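You operate a simulated robot arm through the tools that you are given. There is no shell and no other tool. Be economical: measure what you need, move in short steps, check, and stop when the job is done.

You are at the controls of a simulated two-armed robot. One attempt, no reset.

JOB
On the packing bench, fold the grey cloth in half.

Only the result counts: the job must be done as asked and must still hold three seconds after the hand-in. Knocking over, shifting, dropping, spilling or breaking anything else fails it. Flat cloth is picked up by pressing the open fingertips on it (5 to 10 N) and closing them slowly along it; thin cloth reads only 2 to 8 mm in the jaws.

ROBOT AND FRAMES
Two 7-joint arms with two-finger parallel grippers on one trunk, on a base that drives. Base frame: it is fixed to the floor where the robot stands at the start and does not move with it; the origin is under the middle of the robot, x ahead of it, y to its left, z up; the surface under the hand at the start is at about z = 0.8. Readings come in m, rad, newtons and seconds.
The left shoulder is at the start at [0.06, 0.189, 1.103], the right one opposite. With the tool pointing down near the work surface each hand reaches from about 0.1 to 0.66 m from the robot's upright axis, wherever it stands, measured 20 degrees to its own side. Places, roughly: packing bench [0.6, 0.8, 0.8]. Payload 3.43 kg a hand.
Tool frame (each hand has its own): the origin (TCP) lies between the finger pads and is the grasp point; the fingertips stand 0.03 m ahead of it; z points along the fingers, y is the line along which they close. The gripper opens to 0.094 m. The fingers are 0.028 m wide and 0.01 m thick; the gripper's body (0.05 by 0.096 m) begins 0.055 m behind the TCP.
Orientation is that of the tool frame in the base frame, as a unit quaternion [x, y, z, w]. With the fingers straight down and closing along the base's y, the tool's x points along the base's -x, its y along +y and its z along -z.

CONTROLS
- The arms move only by the tool nudge_tool. It takes "left_rows", "right_rows" or both (then of equal length, played together; a hand with none holds still); each is a list of rows, each a list of 7 numbers: the gripper command, from -1 (fully open) to 1 (shut), values between in proportion, then the shift along the base's x, y, z in m, then the turn, a rotation vector about the base's x, y, z in rad. In form: [[jaw, tx, ty, tz, rx, ry, rz], ...]. A call has 1 to 12 rows; each row shifts and turns the commanded pose from where the row before left it. A row lasts 0.2 s, in which the tool goes at most 0.05 m and 0.15 rad; a call with a longer step from one row to the next is refused whole, and so is a gripper value outside its range. A pose out of reach is approached as far as the arm can. The call stops where the force on the tool passes 40 N (or 10 N more than at its start, if that is more) or the arm is blocked; 0.2 s more then pass. Each finger travels about 0.153 m/s and halts on what it meets, pressing with about 24 N; the grip force reading is that of the motor and also rises with nothing between the fingers. The clock runs only during rows and for 0.2 s after the last one: add rows that do not move to give the fingers time. The reply holds the time, the measured pose of the TCP, the force on the tool along the base axes, the opening and the grip force, in the units named above and with some noise, with the torque about the TCP (base axes, N m) and any sound that the robot's microphone picked up, and new pictures: "views" is both (left out), scene, wrist or none (wrist: the cameras of the hands that moved).
- Cameras (640 x 400 px; columns grow to the right, rows downward): "scene" is now at [-0.0016, -0.0146, 1.6431]; the picture's right is [0.01, -1.00, 0.00], its down [-0.90, -0.01, -0.44] and it looks along [0.44, 0.00, -0.90] (base axes); focal length 270 px, centre (320, 200). "left" rides on the left gripper at [0.076, -0.014, -0.102] in its tool frame; the picture's right is [0.18, 0.98, 0.00], its down [-0.75, 0.14, -0.64] and it looks along [-0.63, 0.12, 0.77] (tool axes); focal length 243 px, centre (320, 200). "right" rides on the right gripper at [0.076, 0.014, -0.102] in its tool frame; the picture's right is [-0.18, 0.98, 0.00], its down [-0.75, -0.14, -0.64] and it looks along [-0.63, -0.12, 0.77] (tool axes); focal length 243 px, centre (320, 200). There is no depth. A picture from a camera that has moved, and an enlarged one, comes with that camera's place and axes in the base frame and with its lens. The place of the scene camera against the robot may be out by one fixed shift of up to 0.025 m in any direction.
- slide_trunk(by): slides the trunk up (or, below 0, down) by that many m; the arms and the scene camera ride with it, the base frame stays. It gives what a move gives, with no picture.
- base_move(legs): drives the robot by 1 to 6 legs, each [ahead, left, turn to the left] in m, m and rad, along the robot's own axes; the way and the turn of a leg run together, so that a leg with both is an arc; at most 1.5 m and 3.142 rad a leg. The arms and the cameras ride along, it lands a little off, and it stops where it bumps. It gives what a move gives, and a new picture of the scene camera.
- head_to(pan, tilt): turns the head with the scene camera to pan (to the left, within 1.501 rad either way) and tilt (down, from -0.506 to 1.204), counted from straight ahead of the robot. It gives what a move gives, and a new picture of the scene camera.
- close_up(camera, box): a new picture of the part [left, top, right, bottom] of that camera's present view, enlarged. It takes no simulated time.
- job_done(): hands the job in; it is judged then, once.

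Work in short steps. Places have to be worked out from the pictures, the camera data and where the tool is seen: move nearer, look again, correct. Check each grasp and each placing, and mend what went wrong. You have 120 turns and 260 pictures in all, those below and enlarged ones among them. Open the grippers and draw the arms clear of the work before you hand the job in, unless the task says otherwise; then end with one line.

The tools are called after ">>>" by a JSON object that holds its "op" and its "data". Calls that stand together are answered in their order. nudge_tool: Moves the arms, as the interface text tells. Its arguments: {"type":"object","properties":{"left_rows":{"type":"array","items":{"type":"array","items":{"type":"number"}}},"right_rows":{"type":"array","items":{"type":"array","items":{"type":"number"}}},"views":{"type":"string","enum":["both","scene","wrist","none"]}},"required":[]} The other tools are called the same way: slide_trunk (by) slides the trunk up or down; base_move (legs) drives the base; head_to (pan, tilt) turns the head that bears the scene camera; close_up (camera, box) takes an enlarged picture of a part of a camera's view; job_done () hands the job in.

At the start:

```text
time_s: 0.0
left_eef_pos: [0.4903, 0.3224, 0.9909]
left_tcp_rot: [0.0, 1.0, 0.0, 0.0]
left_ft_force: [0.0, 0.6, 0.3]
left_moment: [0.02, 0.0, 0.01]
left_grip_width: 0.0937
left_finger_force: 0.1
right_eef_pos: [0.3387, -0.0874, 1.015]
right_tcp_rot: [0.0, 1.0, 0.0, -0.001]
right_ft_force: [-0.2, 0.0, -0.3]
right_moment: [-0.01, -0.01, 0.02]
right_grip_width: 0.0939
right_finger_force: 0.2
trunk travel left (down, up): [-0.775, 0.215]
robot x, y, heading: [-0.0016, 0.0027, 0.001]
head pan, tilt: [0.005, 1.112]
```

scene: 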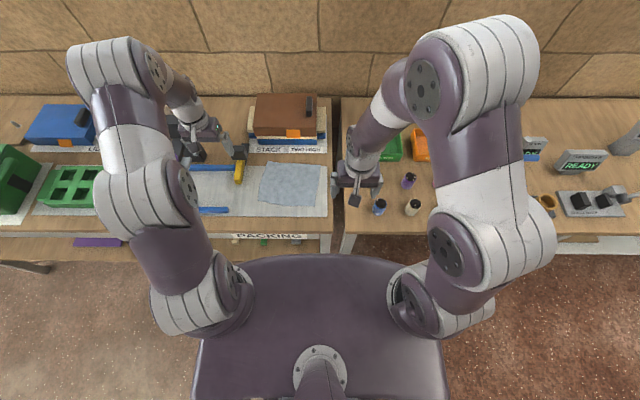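
right: 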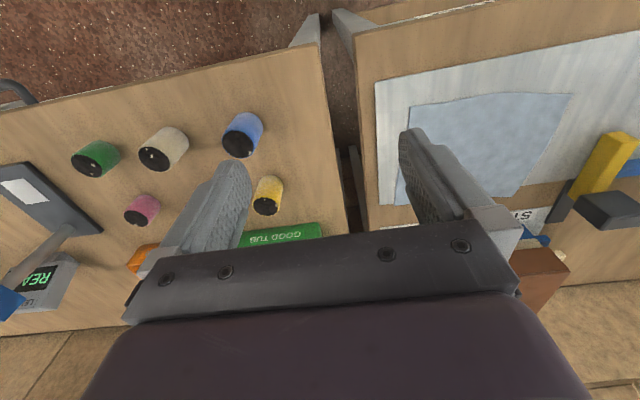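
left: 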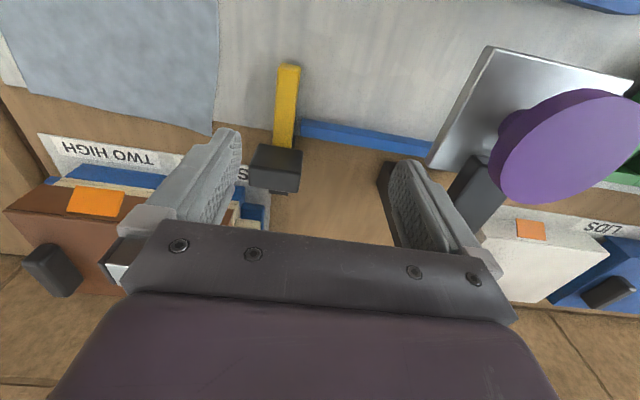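

The grey cloth lies on a pale mat near the right end of the packing bench. I take an enlarged view to find its corners.

>>> {"op": "close_up", "data": {"camera": "scene", "box": [180, 130, 340, 230]}}

>>> {"op": "close_up", "data": {"camera": "right", "box": [360, 40, 640, 215]}}

```text
4.00 times, centred on (260, 180) of scene
camera zoom: at [-0.0016, -0.0146, 1.6431], right [0.01, -1.0, 0.0], down [-0.9, -0.01, -0.44], along [0.44, 0.0, -0.9], focal length 1082 px, centre (560, 280)
```

zoom: 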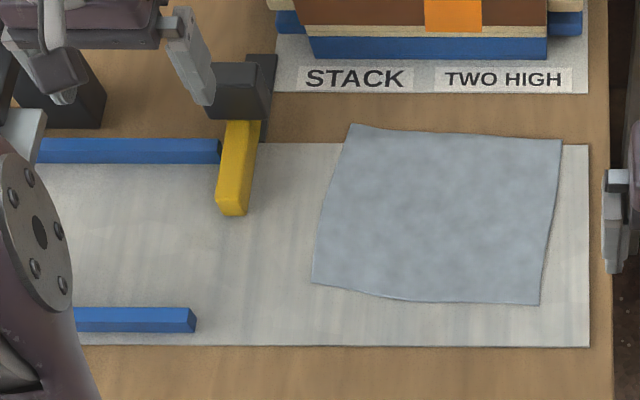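

```text
2.29 times, centred on (500, 128) of right
camera zoom: at [0.2604, -0.0706, 1.1167], right [0.18, 0.98, 0.0], down [0.75, -0.14, 0.64], along [0.63, -0.12, -0.77], focal length 555 px, centre (-91, 366)
```

zoom: 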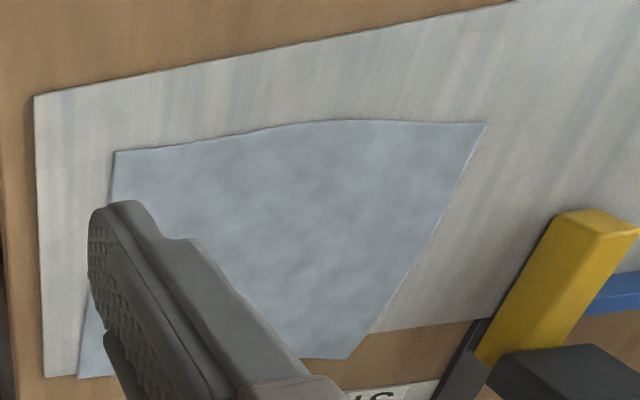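

Taking the surface at z≈0.8, I estimate the corners as A(0.57,0.18), B(0.554,-0.016), C(0.386,0.002) and D(0.406,0.20), a rectangle of about 0.20 x 0.167 m. I'll move both hands above the near corners, fingers partly closed, and look again.

>>> {"op": "nudge_tool", "data": {"left_rows": [[-0.3, -0.0175, -0.039, -0.01, 0, 0, 0], [0.1, -0.0175, -0.039, -0.01, 0, 0, 0], [0.1, -0.0175, -0.039, -0.01, 0, 0, 0], [0.1, -0.0175, -0.035, -0.01, 0, 0, 0], [0.1, 0, 0, 0, 0, 0, 0]], "right_rows": [[-0.3, 0.015, 0.03, -0.015, 0, 0, 0], [0.1, 0.015, 0.03, -0.015, 0, 0, 0], [0.1, 0.015, 0.03, -0.015, 0, 0, 0], [0.1, 0.015, 0.03, -0.015, 0, 0, 0], [0.1, 0, 0, 0, 0, 0, 0]]}}

```text
time_s: 1.2
left_eef_pos: [0.4178, 0.1698, 0.9514]
left_tcp_rot: [0.0, 1.0, 0.0, -0.001]
left_ft_force: [-0.6, -0.8, -0.3]
left_moment: [-0.01, 0.0, 0.03]
left_grip_width: 0.0422
left_finger_force: 0.2
right_eef_pos: [0.3996, 0.0344, 0.9556]
right_tcp_rot: [0.0, 1.0, 0.0, 0.0]
right_ft_force: [0.0, -0.1, -0.4]
right_moment: [-0.03, -0.03, 0.0]
right_grip_width: 0.0426
right_finger_force: 0.0
trunk travel left (down, up): [-0.775, 0.215]
robot x, y, heading: [-0.0008, -0.0004, -0.003]
head pan, tilt: [0.005, 1.112]
camera scene: at [-0.0021, -0.0145, 1.6431], right [0.01, -1.0, 0.0], down [-0.9, -0.01, -0.44], along [0.44, 0.0, -0.9], focal length 270 px, centre (320, 200)
camera right: at [0.3206, 0.0494, 1.0574], right [0.18, 0.98, 0.0], down [0.75, -0.14, 0.64], along [0.63, -0.12, -0.77], focal length 243 px, centre (320, 200)
camera left: at [0.3432, 0.1565, 1.0536], right [-0.18, 0.98, 0.0], down [0.75, 0.14, 0.64], along [0.63, 0.12, -0.77], focal length 243 px, centre (320, 200)
```

scene: 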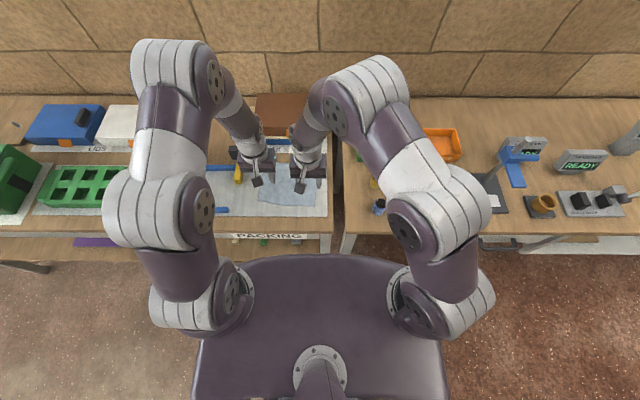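
right: 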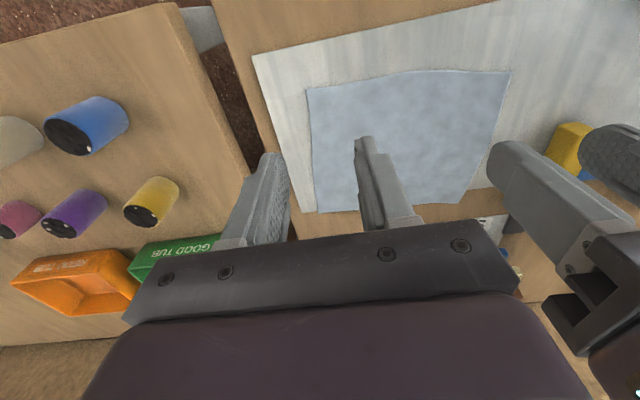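
left: 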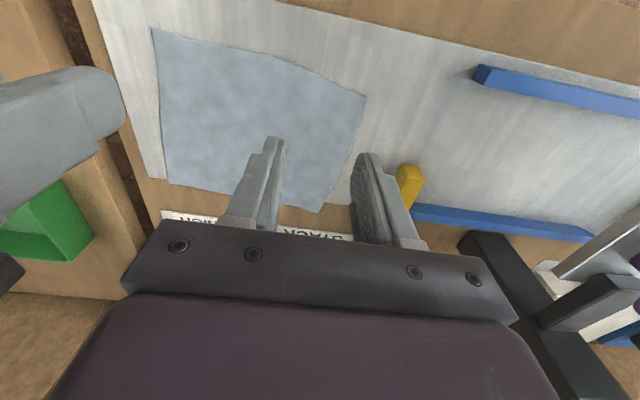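

From the wrist cameras the corners are C(.388,.022), D(.409,.216), A(.572,.203) and B(.555,.00). I line up over grasp points near C and D and come down to just above the cloth.

>>> {"op": "nudge_tool", "data": {"left_rows": [[0.3, 0.001, 0.008, -0.03, 0, 0, 0], [0.3, 0.001, 0.008, -0.03, 0, 0, 0], [0.3, 0, 0, -0.03, 0, 0, 0], [0.3, 0, 0, -0.011, 0, 0, 0]], "right_rows": [[0.3, 0.003, 0.009, -0.03, 0, 0, 0], [0.3, 0.003, 0.009, -0.03, 0, 0, 0], [0.3, 0, 0, -0.03, 0, 0, 0], [0.3, 0, 0, -0.015, 0, 0, 0]], "views": "wrist"}}

```text
time_s: 2.2
left_eef_pos: [0.4206, 0.1864, 0.8495]
left_tcp_rot: [-0.001, 1.0, 0.0, 0.0]
left_ft_force: [-0.8, -0.7, 0.5]
left_moment: [0.01, -0.04, 0.0]
left_grip_width: 0.0328
left_finger_force: 0.0
right_eef_pos: [0.4038, 0.0513, 0.8501]
right_tcp_rot: [0.0, 1.0, 0.0, 0.0]
right_ft_force: [0.5, -0.3, 1.0]
right_moment: [0.01, 0.01, 0.01]
right_grip_width: 0.0331
right_finger_force: 0.1
trunk travel left (down, up): [-0.775, 0.215]
robot x, y, heading: [0.0008, 0.0023, 0.006]
head pan, tilt: [0.005, 1.112]
camera right: at [0.3266, 0.0673, 0.9517], right [0.18, 0.98, 0.0], down [0.75, -0.14, 0.64], along [0.63, -0.12, -0.77], focal length 243 px, centre (320, 200)
camera left: at [0.3457, 0.1728, 0.9515], right [-0.18, 0.98, 0.0], down [0.75, 0.14, 0.64], along [0.63, 0.12, -0.77], focal length 243 px, centre (320, 200)
```

right: 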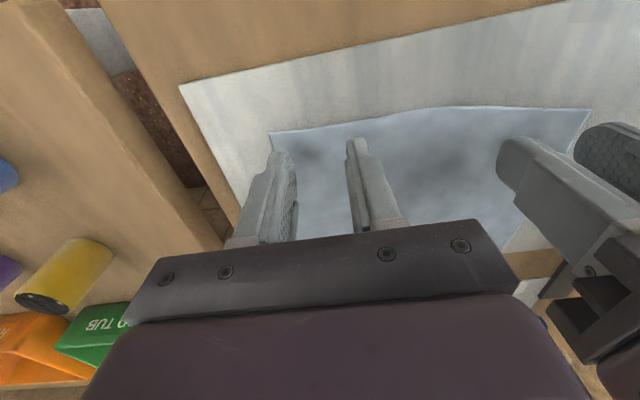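
left: 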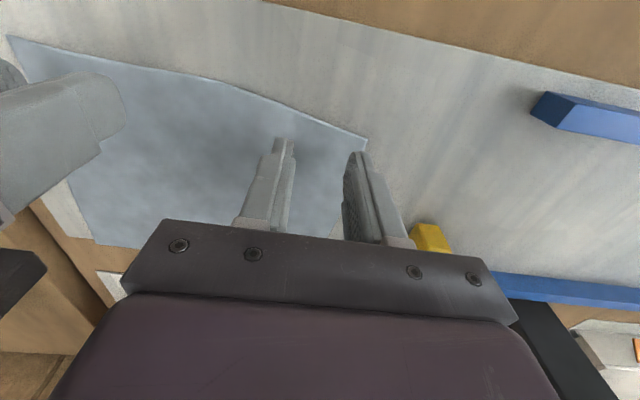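

Both hands sit just inside the near corners. I now lower slowly to feel contact.

>>> {"op": "nudge_tool", "data": {"left_rows": [[0.3, 0, 0, -0.006, 0, 0, 0], [0.3, 0, 0, -0.006, 0, 0, 0], [0.3, 0, 0, -0.004, 0, 0, 0]], "right_rows": [[0.3, 0, 0, -0.006, 0, 0, 0], [0.3, 0, 0, -0.006, 0, 0, 0], [0.3, 0, 0, -0.004, 0, 0, 0]], "views": "none"}}

```text
time_s: 3.0
left_eef_pos: [0.4217, 0.1878, 0.8352]
left_tcp_rot: [-0.001, 1.0, 0.0, 0.002]
left_ft_force: [0.4, 1.0, 12.3]
left_moment: [0.12, 0.07, 0.02]
left_grip_width: 0.033
left_finger_force: 0.0
right_eef_pos: [0.404, 0.0507, 0.8358]
right_tcp_rot: [0.0, 1.0, 0.0, 0.002]
right_ft_force: [0.8, -0.5, 10.3]
right_moment: [-0.15, 0.02, 0.0]
right_grip_width: 0.0331
right_finger_force: 0.0
trunk travel left (down, up): [-0.775, 0.215]
robot x, y, heading: [0.0013, -0.0024, 0.001]
head pan, tilt: [0.005, 1.112]
```

Contact is at z≈0.835 with 10–12 N. I ease off slightly and close the fingers slowly.

>>> {"op": "nudge_tool", "data": {"left_rows": [[0.3, 0, 0, 0.0005, 0, 0, 0], [0.38, 0, 0, 0, 0, 0, 0], [0.46, 0, 0, 0, 0, 0, 0], [0.54, 0, 0, 0, 0, 0, 0], [0.62, 0, 0, 0, 0, 0, 0], [0.7, 0, 0, 0, 0, 0, 0], [0.78, 0, 0, 0, 0, 0, 0], [0.86, 0, 0, 0, 0, 0, 0], [0.93, 0, 0, 0, 0, 0, 0], [1, 0, 0, 0, 0, 0, 0], [1, 0, 0, 0, 0, 0, 0]], "right_rows": [[0.3, 0, 0, 0.0003, 0, 0, 0], [0.38, 0, 0, 0, 0, 0, 0], [0.46, 0, 0, 0, 0, 0, 0], [0.54, 0, 0, 0, 0, 0, 0], [0.62, 0, 0, 0, 0, 0, 0], [0.7, 0, 0, 0, 0, 0, 0], [0.78, 0, 0, 0, 0, 0, 0], [0.86, 0, 0, 0, 0, 0, 0], [0.93, 0, 0, 0, 0, 0, 0], [1, 0, 0, 0, 0, 0, 0], [1, 0, 0, 0, 0, 0, 0]], "views": "wrist"}}

```text
time_s: 5.4
left_eef_pos: [0.4204, 0.1857, 0.8353]
left_tcp_rot: [0.0, 1.0, 0.0, 0.001]
left_ft_force: [-0.8, -8.3, 17.1]
left_moment: [-0.23, 0.08, 0.07]
left_grip_width: 0.0024
left_finger_force: 23.8
right_eef_pos: [0.4034, 0.0515, 0.8356]
right_tcp_rot: [0.0, 1.0, 0.001, 0.002]
right_ft_force: [0.6, 7.5, 9.6]
right_moment: [0.19, 0.03, 0.02]
right_grip_width: 0.0021
right_finger_force: 23.9
trunk travel left (down, up): [-0.775, 0.215]
robot x, y, heading: [0.0001, -0.0002, 0.003]
head pan, tilt: [0.005, 1.112]
camera right: at [0.3249, 0.067, 0.937], right [0.18, 0.98, 0.0], down [0.75, -0.14, 0.64], along [0.63, -0.12, -0.77], focal length 243 px, centre (320, 200)
camera left: at [0.3443, 0.1722, 0.9378], right [-0.18, 0.98, 0.0], down [0.75, 0.14, 0.64], along [0.63, 0.12, -0.77], focal length 243 px, centre (320, 200)
```

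right: 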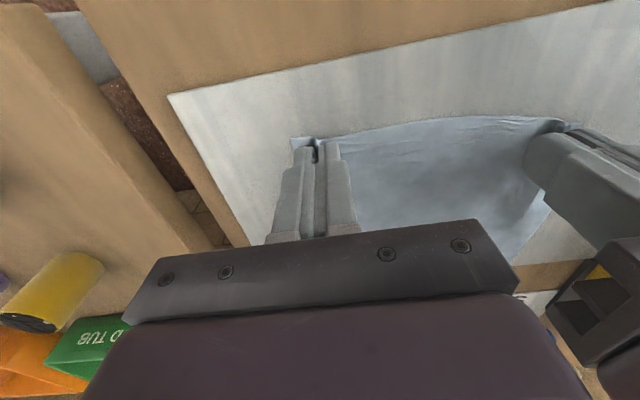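
left: 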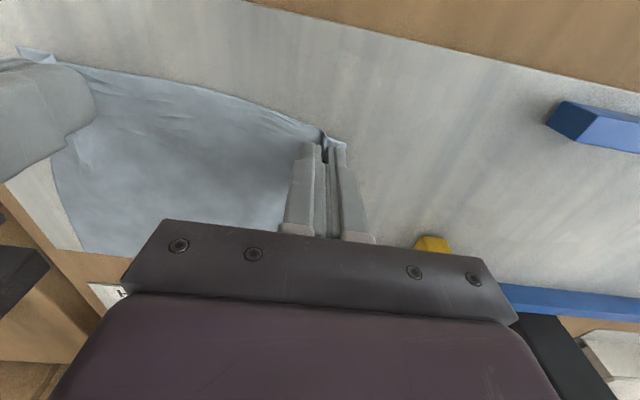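

Both jaws read 2.1–2.4 mm with cloth bunched between them. I lift 4 cm with a little forward motion and check.

>>> {"op": "nudge_tool", "data": {"left_rows": [[1, 0, 0, 0.01, 0, 0, 0], [1, 0.002, 0, 0.015, 0, 0, 0], [1, 0.005, 0, 0.015, 0, 0, 0]], "right_rows": [[1, 0, 0, 0.01, 0, 0, 0], [1, 0.002, 0, 0.015, 0, 0, 0], [1, 0.005, 0, 0.015, 0, 0, 0]]}}

```text
time_s: 6.2
left_eef_pos: [0.4286, 0.1873, 0.8748]
left_tcp_rot: [0.0, 1.0, 0.0, 0.0]
left_ft_force: [-0.2, -9.3, 0.0]
left_moment: [-0.25, 0.0, 0.05]
left_grip_width: 0.0019
left_finger_force: 23.6
right_eef_pos: [0.4111, 0.0522, 0.8763]
right_tcp_rot: [0.0, 1.0, -0.001, 0.0]
right_ft_force: [0.6, 8.7, -0.1]
right_moment: [0.24, -0.02, 0.01]
right_grip_width: 0.0023
right_finger_force: 24.2
trunk travel left (down, up): [-0.775, 0.215]
robot x, y, heading: [0.0042, 0.0037, -0.003]
head pan, tilt: [0.005, 1.112]
camera scene: at [-0.0012, -0.0146, 1.643], right [0.01, -1.0, 0.0], down [-0.9, -0.01, -0.44], along [0.44, 0.0, -0.9], focal length 270 px, centre (320, 200)
camera right: at [0.3332, 0.0675, 0.9759], right [0.18, 0.98, 0.0], down [0.75, -0.14, 0.64], along [0.63, -0.12, -0.77], focal length 243 px, centre (320, 200)
camera left: at [0.3533, 0.1728, 0.977], right [-0.18, 0.98, 0.0], down [0.75, 0.14, 0.64], along [0.63, 0.12, -0.77], focal length 243 px, centre (320, 200)
```

scene: 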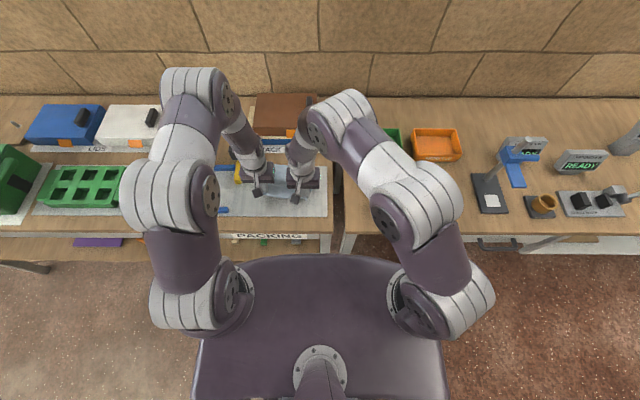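
right: 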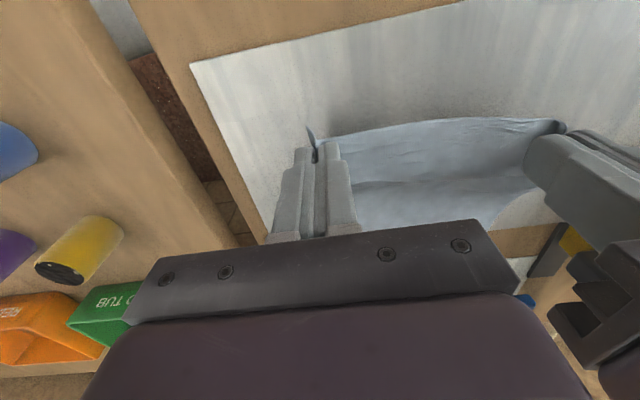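
left: 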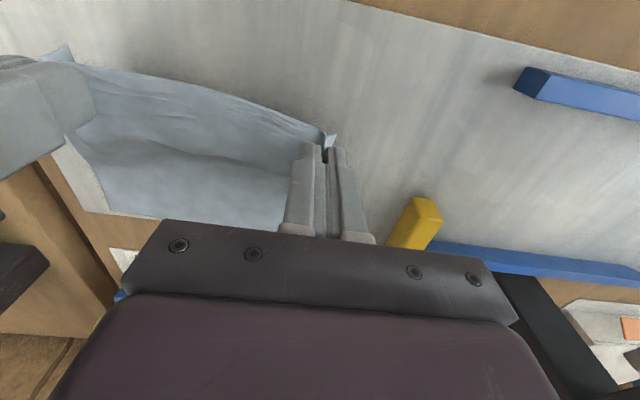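

The cloth is held in both hands. I carry the edge over in an arc, easing the sideways tension, and pause to look before lowering.

>>> {"op": "nudge_tool", "data": {"left_rows": [[1, 0.015, -0.006, 0.012, 0, 0, 0], [1, 0.018, -0.003, 0.008, 0, 0, 0], [1, 0.02, -0.003, 0.003, 0, 0, 0], [1, 0.02, -0.003, -0.003, 0, 0, 0], [1, 0.02, -0.003, -0.011, 0, 0, 0], [1, 0, 0, 0, 0, 0, 0]], "right_rows": [[1, 0.015, 0.002, 0.012, 0, 0, 0], [1, 0.018, -0.003, 0.008, 0, 0, 0], [1, 0.02, -0.003, 0.003, 0, 0, 0], [1, 0.02, -0.003, -0.003, 0, 0, 0], [1, 0.02, -0.003, -0.011, 0, 0, 0], [1, 0, 0, 0, 0, 0, 0]]}}

```text
time_s: 7.6
left_eef_pos: [0.5209, 0.1694, 0.8826]
left_tcp_rot: [0.0, 1.0, -0.001, 0.0]
left_ft_force: [1.0, 0.2, 1.2]
left_moment: [-0.02, -0.03, -0.03]
left_grip_width: 0.0019
left_finger_force: 23.8
right_eef_pos: [0.5036, 0.0415, 0.8839]
right_tcp_rot: [0.001, 1.0, 0.0, 0.0]
right_ft_force: [-0.1, 0.2, -0.1]
right_moment: [0.0, -0.01, 0.0]
right_grip_width: 0.002
right_finger_force: 23.4
trunk travel left (down, up): [-0.775, 0.215]
robot x, y, heading: [0.002, -0.0025, 0.003]
head pan, tilt: [0.005, 1.112]
camera scene: at [-0.003, -0.0146, 1.6431], right [0.01, -1.0, 0.0], down [-0.9, -0.01, -0.44], along [0.44, 0.0, -0.9], focal length 270 px, centre (320, 200)
camera right: at [0.4259, 0.0575, 0.9855], right [0.18, 0.98, 0.0], down [0.75, -0.14, 0.64], along [0.63, -0.12, -0.77], focal length 243 px, centre (320, 200)
camera left: at [0.4452, 0.1548, 0.9856], right [-0.18, 0.98, 0.0], down [0.75, 0.14, 0.64], along [0.63, 0.12, -0.77], focal length 243 px, centre (320, 200)
```

scene: 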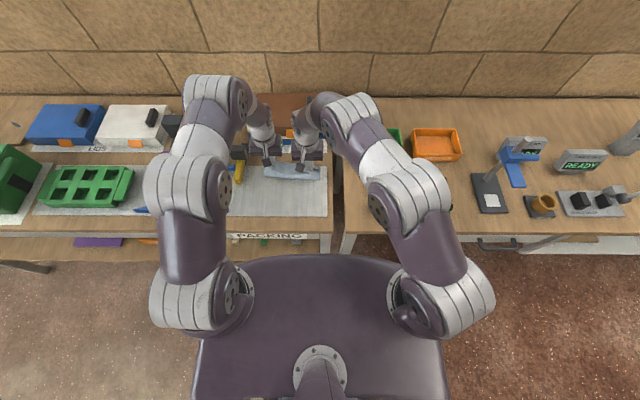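
right: 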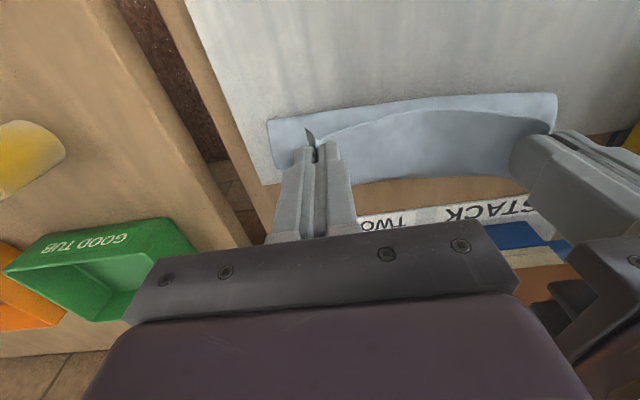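
left: 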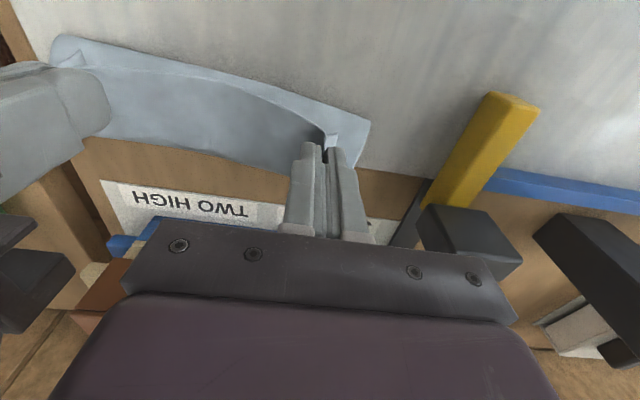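

The far edge has stayed put at x≈0.56 and the fold is forming well. I carry on forward and down so the two edges meet.

>>> {"op": "nudge_tool", "data": {"left_rows": [[1, 0.014, 0.001, -0.013, 0, 0, 0], [1, 0.012, 0.001, -0.014, 0, 0, 0], [1, 0.008, 0, -0.011, 0, 0, 0], [1, 0, 0, -0.006, 0, 0, 0], [1, 0, 0, 0, 0, 0, 0]], "right_rows": [[1, 0.016, -0.001, -0.013, 0, 0, 0], [1, 0.014, -0.001, -0.014, 0, 0, 0], [1, 0.01, -0.001, -0.012, 0, 0, 0], [1, 0, 0, -0.006, 0, 0, 0], [1, 0, 0, 0, 0, 0, 0]]}}

```text
time_s: 8.8
left_eef_pos: [0.556, 0.1707, 0.839]
left_tcp_rot: [0.0, 1.0, 0.0, 0.0]
left_ft_force: [-0.2, -1.0, -0.9]
left_moment: [-0.04, 0.01, -0.01]
left_grip_width: 0.0021
left_finger_force: 23.7
right_eef_pos: [0.5445, 0.0393, 0.8383]
right_tcp_rot: [0.0, 1.0, -0.001, 0.0]
right_ft_force: [-0.6, 1.4, 1.3]
right_moment: [0.01, 0.02, 0.0]
right_grip_width: 0.0018
right_finger_force: 23.9
trunk travel left (down, up): [-0.775, 0.215]
robot x, y, heading: [-0.0004, -0.0006, -0.002]
head pan, tilt: [0.005, 1.112]
camera scene: at [-0.0018, -0.0147, 1.6431], right [0.01, -1.0, 0.0], down [-0.9, -0.01, -0.44], along [0.44, 0.0, -0.9], focal length 270 px, centre (320, 200)
camera right: at [0.4662, 0.0544, 0.9404], right [0.18, 0.98, 0.0], down [0.75, -0.14, 0.64], along [0.63, -0.12, -0.77], focal length 243 px, centre (320, 200)
camera left: at [0.48, 0.1566, 0.9419], right [-0.18, 0.98, 0.0], down [0.75, 0.14, 0.64], along [0.63, 0.12, -0.77], focal length 243 px, centre (320, 200)
```

scene: 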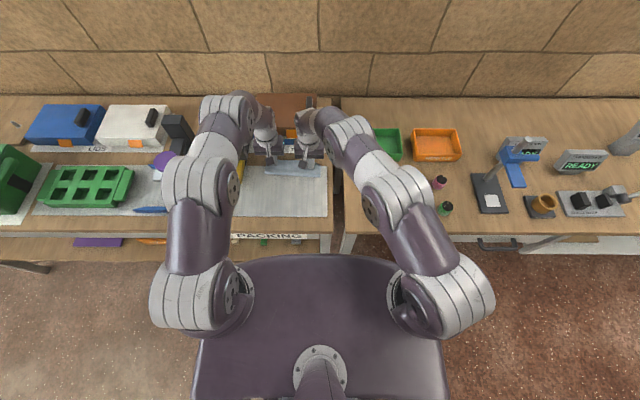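
right: 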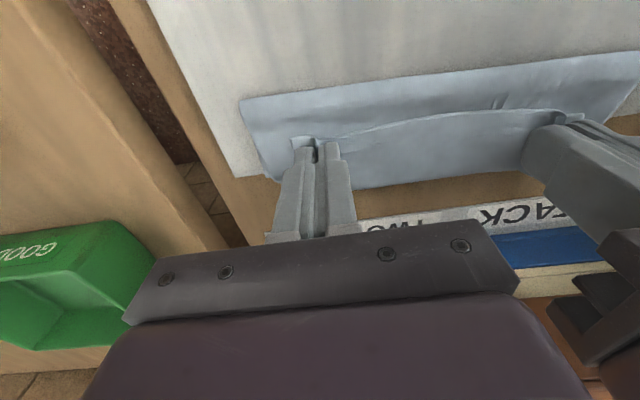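
left: 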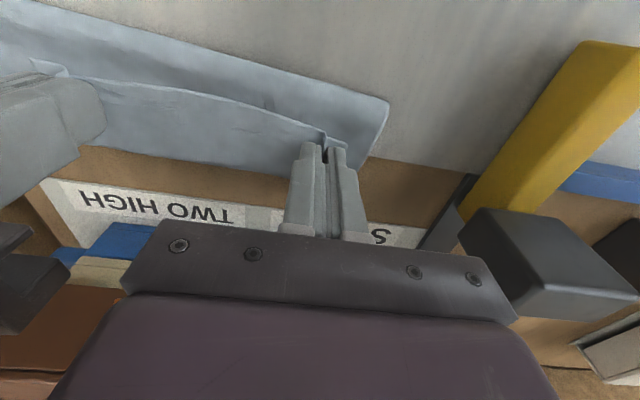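

I take an enlarged look at the hem between the jaws, which may be curled back since the hands did not turn.

>>> {"op": "close_up", "data": {"camera": "left", "box": [0, 0, 400, 250]}}

>>> {"op": "close_up", "data": {"camera": "right", "box": [220, 40, 620, 290]}}

```text
1.60 times, centred on (200, 125) of left
camera zoom: at [0.48, 0.1566, 0.9419], right [-0.18, 0.98, 0.0], down [0.75, 0.14, 0.64], along [0.63, 0.12, -0.77], focal length 388 px, centre (512, 320)
```

zoom: 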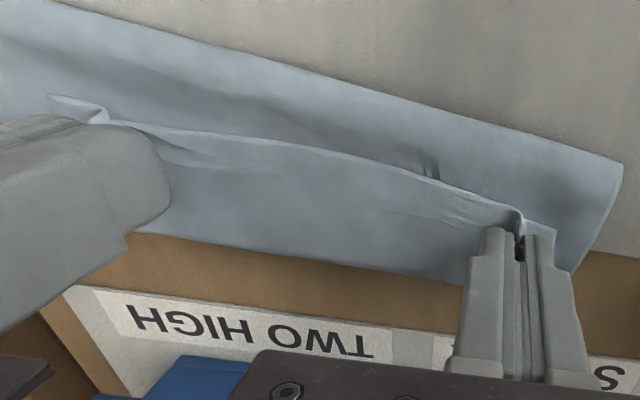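

```text
1.60 times, centred on (420, 165) of right
camera zoom: at [0.4662, 0.0544, 0.9404], right [0.18, 0.98, 0.0], down [0.75, -0.14, 0.64], along [0.63, -0.12, -0.77], focal length 388 px, centre (160, 256)
```

zoom: 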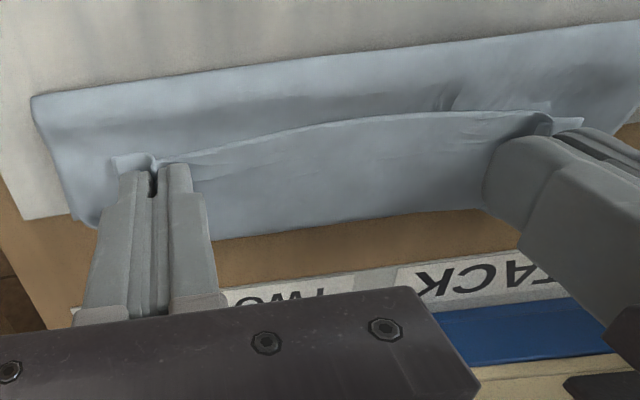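

The hem is curled up toward the robot at the grips. I open the fingers gently to let it relax, then raise straight up and look.

>>> {"op": "nudge_tool", "data": {"left_rows": [[0.8, 0, 0, 0, 0, 0, 0], [0.6, 0, 0, 0, 0, 0, 0], [0.4, 0, 0, 0, 0, 0, 0], [0.4, 0, 0, 0.005, 0, 0, 0], [0.4, 0, 0, 0.02, 0, 0, 0], [0.4, 0, 0, 0.04, 0, 0, 0], [0.4, -0.02, 0, 0.04, 0, 0, 0]], "right_rows": [[0.8, 0, 0, 0, 0, 0, 0], [0.6, 0, 0, 0, 0, 0, 0], [0.4, 0, 0, 0, 0, 0, 0], [0.4, 0, 0, 0.005, 0, 0, 0], [0.4, 0, 0, 0.02, 0, 0, 0], [0.4, 0, 0, 0.04, 0, 0, 0], [0.4, -0.02, 0, 0.04, 0, 0, 0]]}}

```text
time_s: 10.4
left_eef_pos: [0.5334, 0.1708, 0.9457]
left_tcp_rot: [0.0, 1.0, 0.0, 0.002]
left_ft_force: [-0.7, 0.9, -0.2]
left_moment: [0.01, -0.04, -0.01]
left_grip_width: 0.0284
left_finger_force: 0.0
right_eef_pos: [0.5206, 0.0382, 0.9448]
right_tcp_rot: [0.0, 1.0, 0.0, 0.001]
right_ft_force: [0.1, -0.4, 0.2]
right_moment: [-0.01, -0.03, 0.03]
right_grip_width: 0.0283
right_finger_force: 0.1
trunk travel left (down, up): [-0.775, 0.215]
robot x, y, heading: [-0.0009, 0.0007, 0.002]
head pan, tilt: [0.005, 1.112]
camera scene: at [-0.0063, -0.015, 1.643], right [0.01, -1.0, 0.0], down [-0.9, -0.01, -0.45], along [0.45, 0.0, -0.9], focal length 270 px, centre (320, 200)
camera right: at [0.4426, 0.0541, 1.0466], right [0.18, 0.98, 0.0], down [0.75, -0.14, 0.64], along [0.63, -0.12, -0.77], focal length 243 px, centre (320, 200)
camera left: at [0.457, 0.1565, 1.0483], right [-0.18, 0.98, 0.0], down [0.75, 0.14, 0.64], along [0.63, 0.12, -0.77], focal length 243 px, centre (320, 200)
```

scene: 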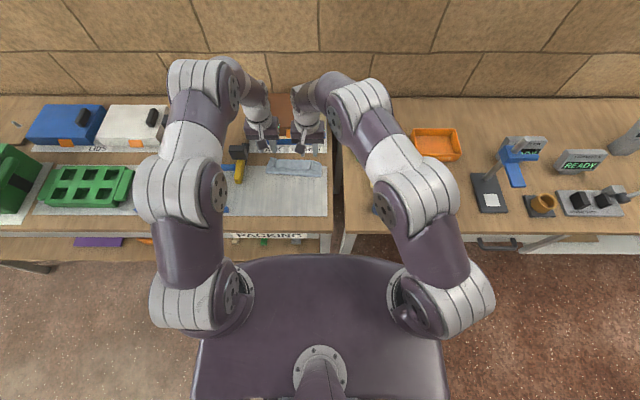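
right: 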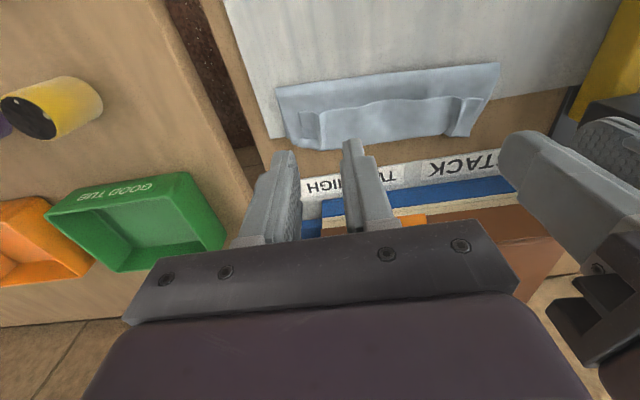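
left: 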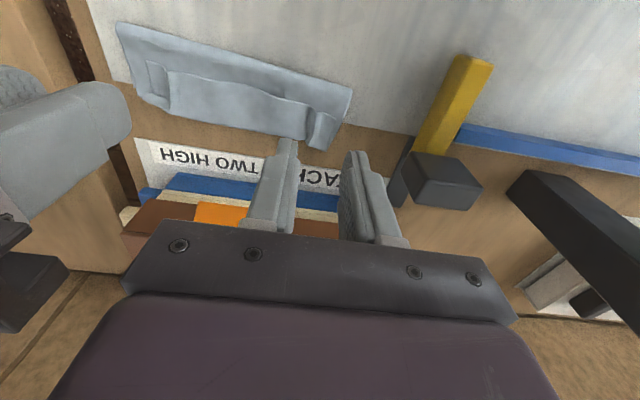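

The fold holds, but the hem remains turned back. I draw the hands back and out for a clear view of it.

>>> {"op": "nudge_tool", "data": {"left_rows": [[0.4, -0.035, 0.01, 0.01, 0, 0, 0], [0.4, -0.04, 0.01, 0.01, 0, 0, 0], [0.4, -0.04, 0.01, 0, 0, 0, 0], [0.4, 0, 0, 0, 0, 0, 0]], "right_rows": [[0.4, -0.035, -0.015, 0.01, 0, 0, 0], [0.4, -0.04, -0.015, 0.01, 0, 0, 0], [0.4, -0.04, -0.015, 0, 0, 0, 0], [0.4, 0, 0, 0, 0, 0, 0]], "views": "none"}}

>>> {"op": "close_up", "data": {"camera": "scene", "box": [230, 130, 342, 200]}}

>>> {"op": "close_up", "data": {"camera": "left", "box": [0, 0, 640, 400]}}

>>> {"op": "close_up", "data": {"camera": "right", "box": [240, 60, 560, 260]}}

```text
time_s: 11.4
left_eef_pos: [0.4208, 0.2014, 0.9658]
left_tcp_rot: [0.0, 1.0, 0.0, 0.0]
left_ft_force: [-0.2, 0.0, 0.8]
left_moment: [0.0, 0.04, 0.03]
left_grip_width: 0.0285
left_finger_force: 0.0
right_eef_pos: [0.4086, -0.0069, 0.9644]
right_tcp_rot: [0.0, 1.0, 0.0, 0.0]
right_ft_force: [0.2, -0.7, 0.4]
right_moment: [0.02, 0.01, 0.0]
right_grip_width: 0.0281
right_finger_force: 0.0
trunk travel left (down, up): [-0.775, 0.215]
robot x, y, heading: [0.0021, -0.0021, 0.005]
head pan, tilt: [0.005, 1.112]
```

```text
5.71 times, centred on (286, 165) of scene
camera zoom: at [-0.0008, -0.0147, 1.6431], right [0.01, -1.0, 0.0], down [-0.9, -0.01, -0.44], along [0.44, 0.0, -0.9], focal length 1546 px, centre (514, 400)
```

zoom: 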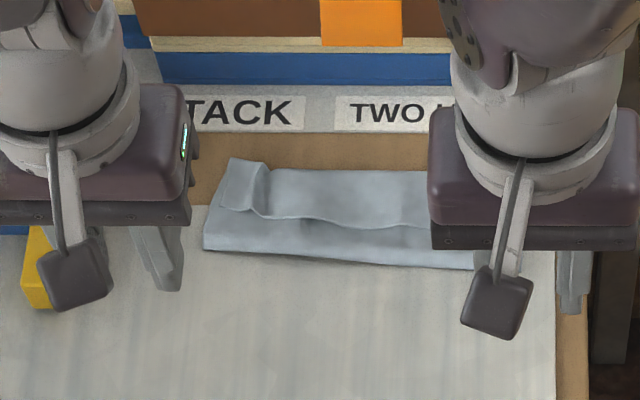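

```text
1.00 times, centred on (320, 200) of left (not enlarged: the box is as wide or as high as the picture)
camera zoom: at [0.3447, 0.1879, 1.0672], right [-0.18, 0.98, 0.0], down [0.75, 0.14, 0.64], along [0.63, 0.12, -0.77], focal length 243 px, centre (320, 200)
```

zoom: 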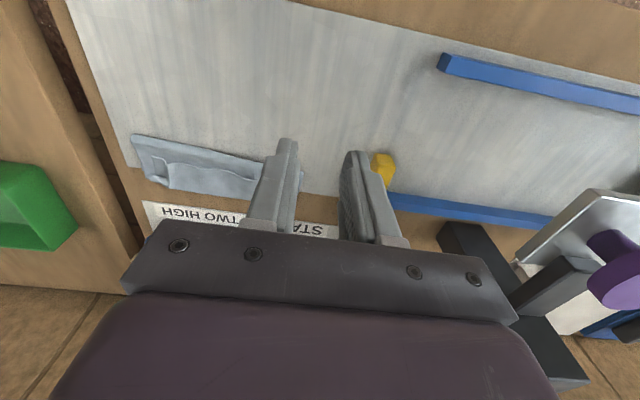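

```text
2.00 times, centred on (400, 160) of right
camera zoom: at [0.3306, 0.0094, 1.0656], right [0.18, 0.98, 0.0], down [0.75, -0.14, 0.64], along [0.63, -0.12, -0.77], focal length 485 px, centre (160, 280)
```

zoom: 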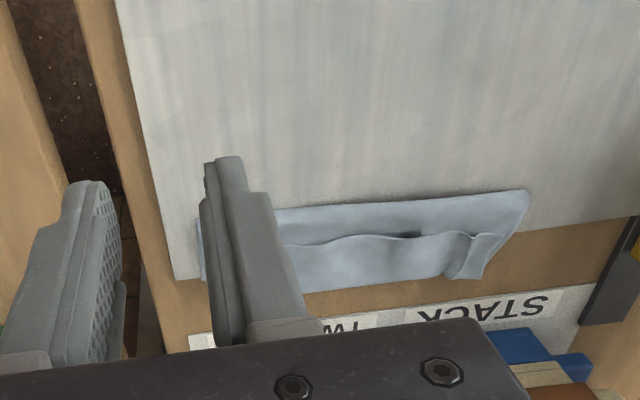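

The hem turned back about 4 cm because the pinch spans the full finger width, so the fold line sits at x≈0.51 instead of 0.487. I'll regrab the same ridges, unfold, and redo it with a much smaller bite; first I return above the release points and look.

>>> {"op": "nudge_tool", "data": {"left_rows": [[0.3, 0.04, -0.01, 0, 0, 0, 0], [0.3, 0.04, -0.01, 0, 0, 0, 0], [0.3, 0.04, -0.01, -0.02, 0, 0, 0], [0.3, 0.005, -0.0005, -0.04, 0, 0, 0], [0.3, 0, 0, -0.04, 0, 0, 0]], "right_rows": [[0.3, 0.04, 0.015, 0, 0, 0, 0], [0.3, 0.04, 0.015, 0, 0, 0, 0], [0.3, 0.04, 0.015, -0.02, 0, 0, 0], [0.3, 0.008, 0.001, -0.04, 0, 0, 0], [0.3, 0, 0, -0.04, 0, 0, 0]], "views": "wrist"}}

```text
time_s: 12.6
left_eef_pos: [0.5462, 0.1707, 0.862]
left_tcp_rot: [0.0, 1.0, -0.001, 0.0]
left_ft_force: [0.3, -0.3, 0.5]
left_moment: [-0.05, -0.01, 0.01]
left_grip_width: 0.0329
left_finger_force: 0.2
right_eef_pos: [0.5389, 0.0389, 0.8613]
right_tcp_rot: [0.0, 1.0, 0.0, -0.001]
right_ft_force: [-0.3, 1.0, 0.0]
right_moment: [-0.01, -0.04, 0.0]
right_grip_width: 0.0331
right_finger_force: 0.1
trunk travel left (down, up): [-0.775, 0.215]
robot x, y, heading: [0.0025, -0.0003, -0.003]
head pan, tilt: [0.005, 1.112]
camera right: at [0.4611, 0.0556, 0.9639], right [0.18, 0.98, 0.0], down [0.75, -0.14, 0.64], along [0.63, -0.12, -0.77], focal length 243 px, centre (320, 200)
camera left: at [0.4721, 0.1572, 0.9656], right [-0.18, 0.98, 0.0], down [0.75, 0.14, 0.64], along [0.63, 0.12, -0.77], focal length 243 px, centre (320, 200)
```

right: 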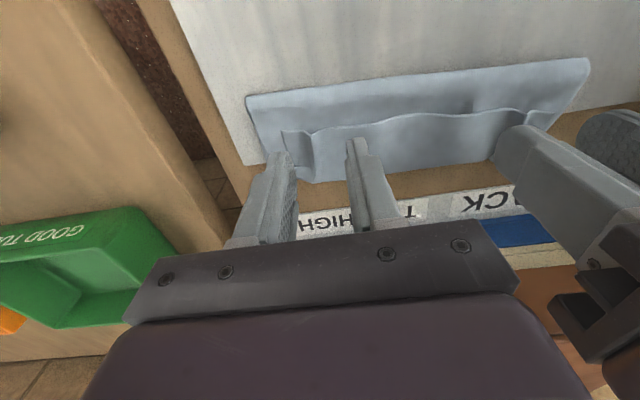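
left: 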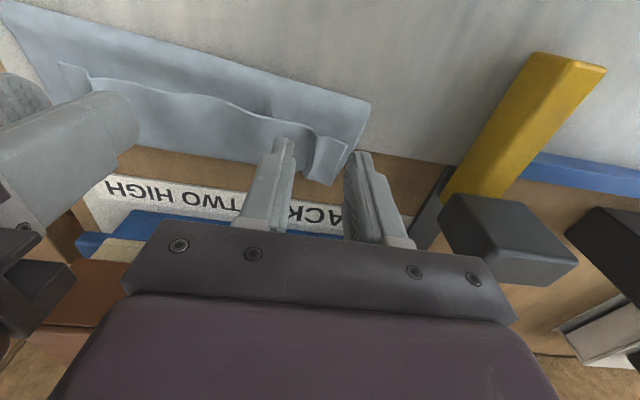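

The ridges near the hem edge (left ≈0.539,0.175; right ≈0.523,0.033) still stand. I shift the hands back so only the hem edge is bitten, and come down lightly.

>>> {"op": "nudge_tool", "data": {"left_rows": [[0.3, -0.011, 0.003, 0, 0, 0, 0], [0.3, 0, 0, -0.01, 0, 0, 0], [0.3, 0, 0, -0.006, 0, 0, 0], [0.3, 0, 0, -0.003, 0, 0, 0]], "right_rows": [[0.3, -0.019, -0.003, 0, 0, 0, 0], [0.3, 0, 0, -0.01, 0, 0, 0], [0.3, 0, 0, -0.006, 0, 0, 0], [0.3, 0, 0, -0.003, 0, 0, 0]], "views": "wrist"}}

```text
time_s: 13.6
left_eef_pos: [0.5356, 0.174, 0.845]
left_tcp_rot: [0.001, 1.0, -0.001, 0.0]
left_ft_force: [0.0, 0.5, -0.5]
left_moment: [0.01, -0.02, 0.0]
left_grip_width: 0.0329
left_finger_force: 0.0
right_eef_pos: [0.52, 0.0369, 0.8439]
right_tcp_rot: [0.0, 1.0, 0.0, 0.0]
right_ft_force: [-0.3, -0.4, -0.1]
right_moment: [-0.02, 0.01, -0.03]
right_grip_width: 0.0326
right_finger_force: 0.0
trunk travel left (down, up): [-0.775, 0.215]
robot x, y, heading: [0.002, -0.0024, 0.003]
head pan, tilt: [0.005, 1.112]
camera right: at [0.4408, 0.0522, 0.9456], right [0.18, 0.98, 0.0], down [0.75, -0.14, 0.64], along [0.63, -0.12, -0.77], focal length 243 px, centre (320, 200)
camera left: at [0.4594, 0.1592, 0.9479], right [-0.18, 0.98, 0.0], down [0.75, 0.14, 0.64], along [0.63, 0.12, -0.77], focal length 243 px, centre (320, 200)
```

right: 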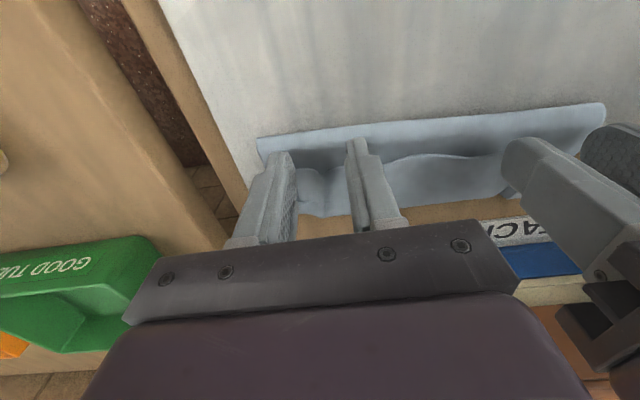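
left: 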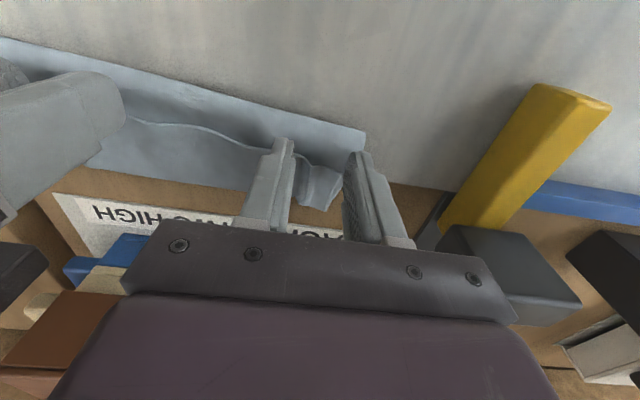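

Edge of the hem is at about x=0.534 (left) and 0.519 (right), so I back off 8 mm more and lower until light contact.

>>> {"op": "nudge_tool", "data": {"left_rows": [[0.3, -0.007, 0, 0, 0, 0, 0], [0.3, 0, 0, -0.004, 0, 0, 0], [0.3, 0, 0, -0.003, 0, 0, 0]], "right_rows": [[0.3, -0.007, 0, 0, 0, 0, 0], [0.3, 0, 0, -0.004, 0, 0, 0], [0.3, 0, 0, -0.003, 0, 0, 0]], "views": "none"}}

```text
time_s: 14.4
left_eef_pos: [0.528, 0.1738, 0.8376]
left_tcp_rot: [0.0, 1.0, 0.0, 0.0]
left_ft_force: [0.0, -0.8, -0.3]
left_moment: [-0.06, -0.04, 0.02]
left_grip_width: 0.0327
left_finger_force: 0.1
right_eef_pos: [0.5113, 0.0371, 0.8372]
right_tcp_rot: [0.0, 1.0, 0.0, 0.0]
right_ft_force: [-1.3, -0.5, 0.6]
right_moment: [0.01, 0.0, -0.01]
right_grip_width: 0.0331
right_finger_force: 0.1
trunk travel left (down, up): [-0.775, 0.215]
robot x, y, heading: [-0.0, -0.0009, -0.001]
head pan, tilt: [0.005, 1.112]
```

There is no load yet but the tips are at cloth level. I close slowly on the standing hem ridges.

>>> {"op": "nudge_tool", "data": {"left_rows": [[0.4, 0, 0, 0, 0, 0, 0], [0.5, 0, 0, 0, 0, 0, 0], [0.6, 0, 0, 0, 0, 0, 0], [0.7, 0, 0, 0, 0, 0, 0], [0.8, 0, 0, 0, 0, 0, 0], [0.9, 0, 0, 0, 0, 0, 0], [1, 0, 0, 0, 0, 0, 0], [1, 0, 0, 0, 0, 0, 0]], "right_rows": [[0.4, 0, 0, 0, 0, 0, 0], [0.5, 0, 0, 0, 0, 0, 0], [0.6, 0, 0, 0, 0, 0, 0], [0.7, 0, 0, 0, 0, 0, 0], [0.8, 0, 0, 0, 0, 0, 0], [0.9, 0, 0, 0, 0, 0, 0], [1, 0, 0, 0, 0, 0, 0], [1, 0, 0, 0, 0, 0, 0]], "views": "wrist"}}

```text
time_s: 16.2
left_eef_pos: [0.528, 0.1734, 0.8391]
left_tcp_rot: [0.0, 1.0, 0.0, 0.0]
left_ft_force: [0.2, -0.8, -0.9]
left_moment: [0.0, 0.01, 0.0]
left_grip_width: 0.0002
left_finger_force: 24.5
right_eef_pos: [0.5098, 0.0367, 0.8375]
right_tcp_rot: [-0.001, 1.0, -0.001, 0.0]
right_ft_force: [1.2, -0.3, -1.1]
right_moment: [-0.02, 0.03, 0.0]
right_grip_width: 0.0002
right_finger_force: 23.7
trunk travel left (down, up): [-0.775, 0.215]
robot x, y, heading: [-0.0008, -0.0025, 0.0]
head pan, tilt: [0.005, 1.112]
camera right: at [0.4337, 0.0525, 0.9387], right [0.18, 0.98, 0.0], down [0.75, -0.14, 0.64], along [0.63, -0.12, -0.77], focal length 243 px, centre (320, 200)
camera left: at [0.4522, 0.1591, 0.9408], right [-0.18, 0.98, 0.0], down [0.75, 0.14, 0.64], along [0.63, 0.12, -0.77], focal length 243 px, centre (320, 200)
```

right: 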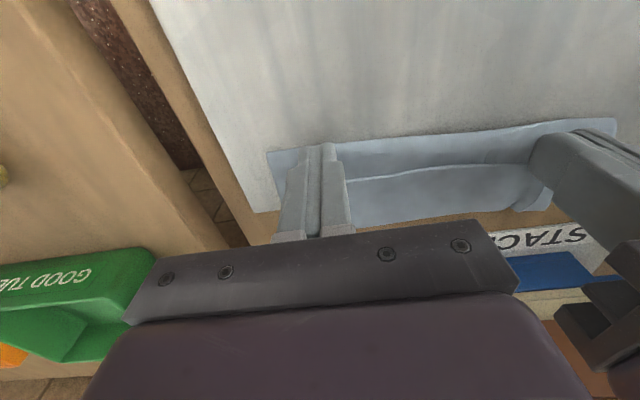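
left: 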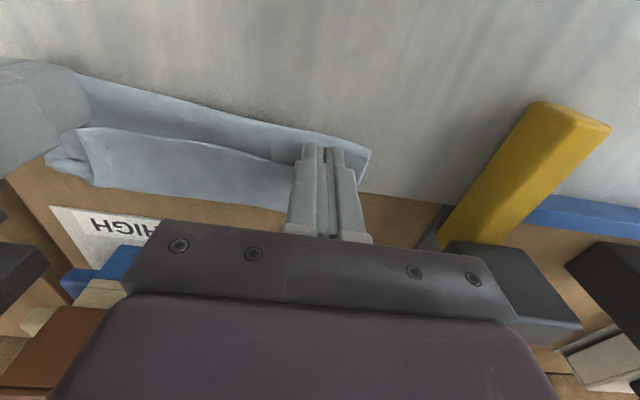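

The jaws closed empty (0.2 mm), so the bite was too small. I lift, reopen, go forward 17 mm and come down again.

>>> {"op": "nudge_tool", "data": {"left_rows": [[1, -0.005, 0, 0.01, 0, 0, 0], [0.6, 0, 0, 0.015, 0, 0, 0], [0.25, 0.011, 0, 0, 0, 0, 0], [0.25, 0.011, 0, 0, 0, 0, 0], [0.25, 0, 0, -0.01, 0, 0, 0], [0.25, 0, 0, -0.01, 0, 0, 0]], "right_rows": [[1, -0.005, 0, 0.01, 0, 0, 0], [0.6, 0, 0, 0.015, 0, 0, 0], [0.25, 0.011, 0, 0, 0, 0, 0], [0.25, 0.013, 0, 0, 0, 0, 0], [0.25, 0, 0, -0.01, 0, 0, 0], [0.25, 0, 0, -0.01, 0, 0, 0]], "views": "wrist"}}

```text
time_s: 17.6
left_eef_pos: [0.5465, 0.1742, 0.8424]
left_tcp_rot: [0.0, 1.0, 0.0, 0.0]
left_ft_force: [0.5, -0.4, 0.0]
left_moment: [0.0, 0.0, 0.04]
left_grip_width: 0.0353
left_finger_force: 0.1
right_eef_pos: [0.5309, 0.0373, 0.8417]
right_tcp_rot: [0.0, 1.0, 0.001, 0.0]
right_ft_force: [0.0, -0.8, 0.0]
right_moment: [0.0, 0.05, -0.02]
right_grip_width: 0.0352
right_finger_force: 0.0
trunk travel left (down, up): [-0.775, 0.215]
robot x, y, heading: [-0.0018, 0.0008, 0.002]
head pan, tilt: [0.005, 1.112]
camera right: at [0.4527, 0.0524, 0.9436], right [0.18, 0.98, 0.0], down [0.75, -0.14, 0.64], along [0.63, -0.12, -0.77], focal length 243 px, centre (320, 200)
camera left: at [0.4696, 0.1589, 0.9453], right [-0.18, 0.98, 0.0], down [0.75, 0.14, 0.64], along [0.63, 0.12, -0.77], focal length 243 px, centre (320, 200)
```

right: 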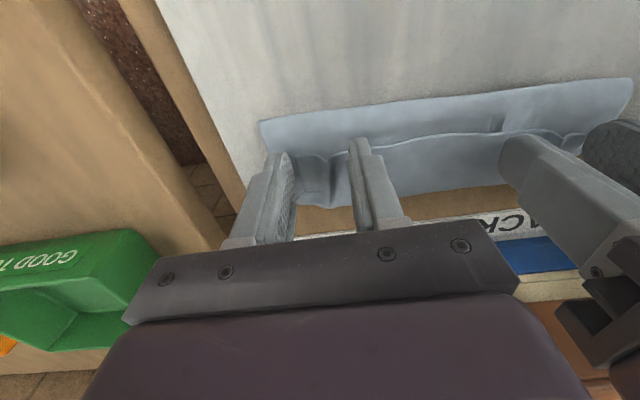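
left: 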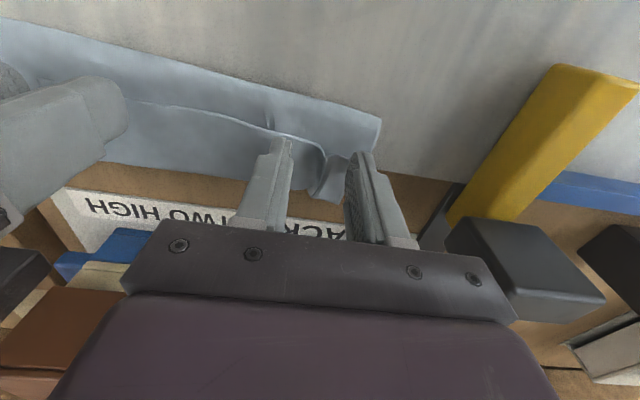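

The hem ridges now lie between the fingers of both hands. I lower slightly and close.

>>> {"op": "nudge_tool", "data": {"left_rows": [[0.25, 0, 0, -0.004, 0, 0, 0], [0.4, 0, 0, 0, 0, 0, 0], [0.5, 0, 0, 0, 0, 0, 0], [0.6, 0, 0, 0, 0, 0, 0], [0.7, 0, 0, 0, 0, 0, 0], [0.8, 0, 0, 0, 0, 0, 0], [0.9, 0, 0, 0, 0, 0, 0], [1, 0, 0, 0, 0, 0, 0], [1, 0, 0, 0, 0, 0, 0]], "right_rows": [[0.25, 0, 0, -0.004, 0, 0, 0], [0.4, 0, 0, 0, 0, 0, 0], [0.5, 0, 0, 0, 0, 0, 0], [0.6, 0, 0, 0, 0, 0, 0], [0.7, 0, 0, 0, 0, 0, 0], [0.8, 0, 0, 0, 0, 0, 0], [0.9, 0, 0, 0, 0, 0, 0], [1, 0, 0, 0, 0, 0, 0], [1, 0, 0, 0, 0, 0, 0]], "views": "wrist"}}

```text
time_s: 19.6
left_eef_pos: [0.5445, 0.1718, 0.8394]
left_tcp_rot: [0.0, 1.0, 0.0, 0.0]
left_ft_force: [0.2, -8.5, 0.7]
left_moment: [-0.24, 0.0, 0.01]
left_grip_width: 0.0023
left_finger_force: 23.9
right_eef_pos: [0.5298, 0.0366, 0.8382]
right_tcp_rot: [0.001, 1.0, 0.0, 0.0]
right_ft_force: [0.4, 7.8, -0.5]
right_moment: [0.24, -0.01, 0.09]
right_grip_width: 0.002
right_finger_force: 23.4
trunk travel left (down, up): [-0.775, 0.215]
robot x, y, heading: [-0.0, 0.0009, -0.002]
head pan, tilt: [0.005, 1.112]
camera right: at [0.4521, 0.0528, 0.9401], right [0.18, 0.98, 0.0], down [0.75, -0.14, 0.64], along [0.63, -0.12, -0.77], focal length 243 px, centre (320, 200)
camera left: at [0.4689, 0.1589, 0.9416], right [-0.18, 0.98, 0.0], down [0.75, 0.14, 0.64], along [0.63, 0.12, -0.77], focal length 243 px, centre (320, 200)
```

right: 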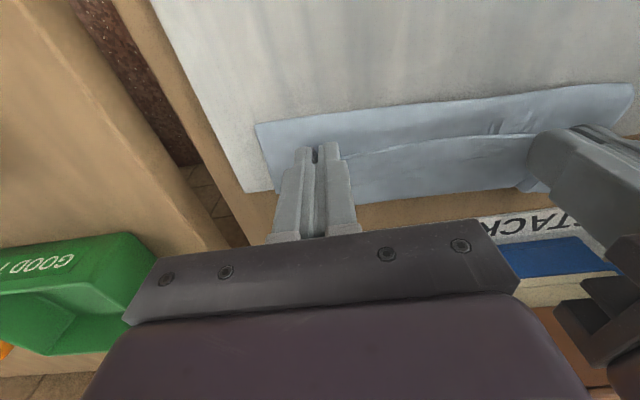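
left: 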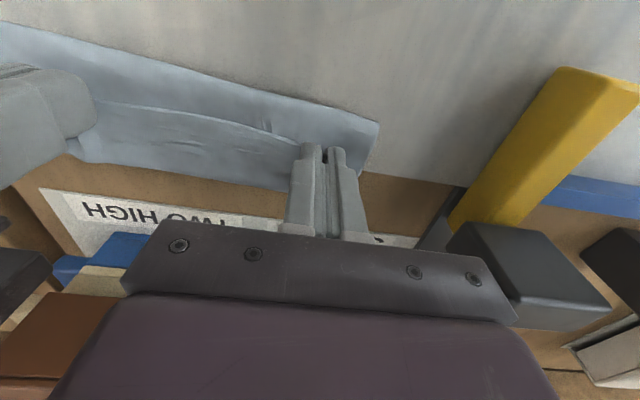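

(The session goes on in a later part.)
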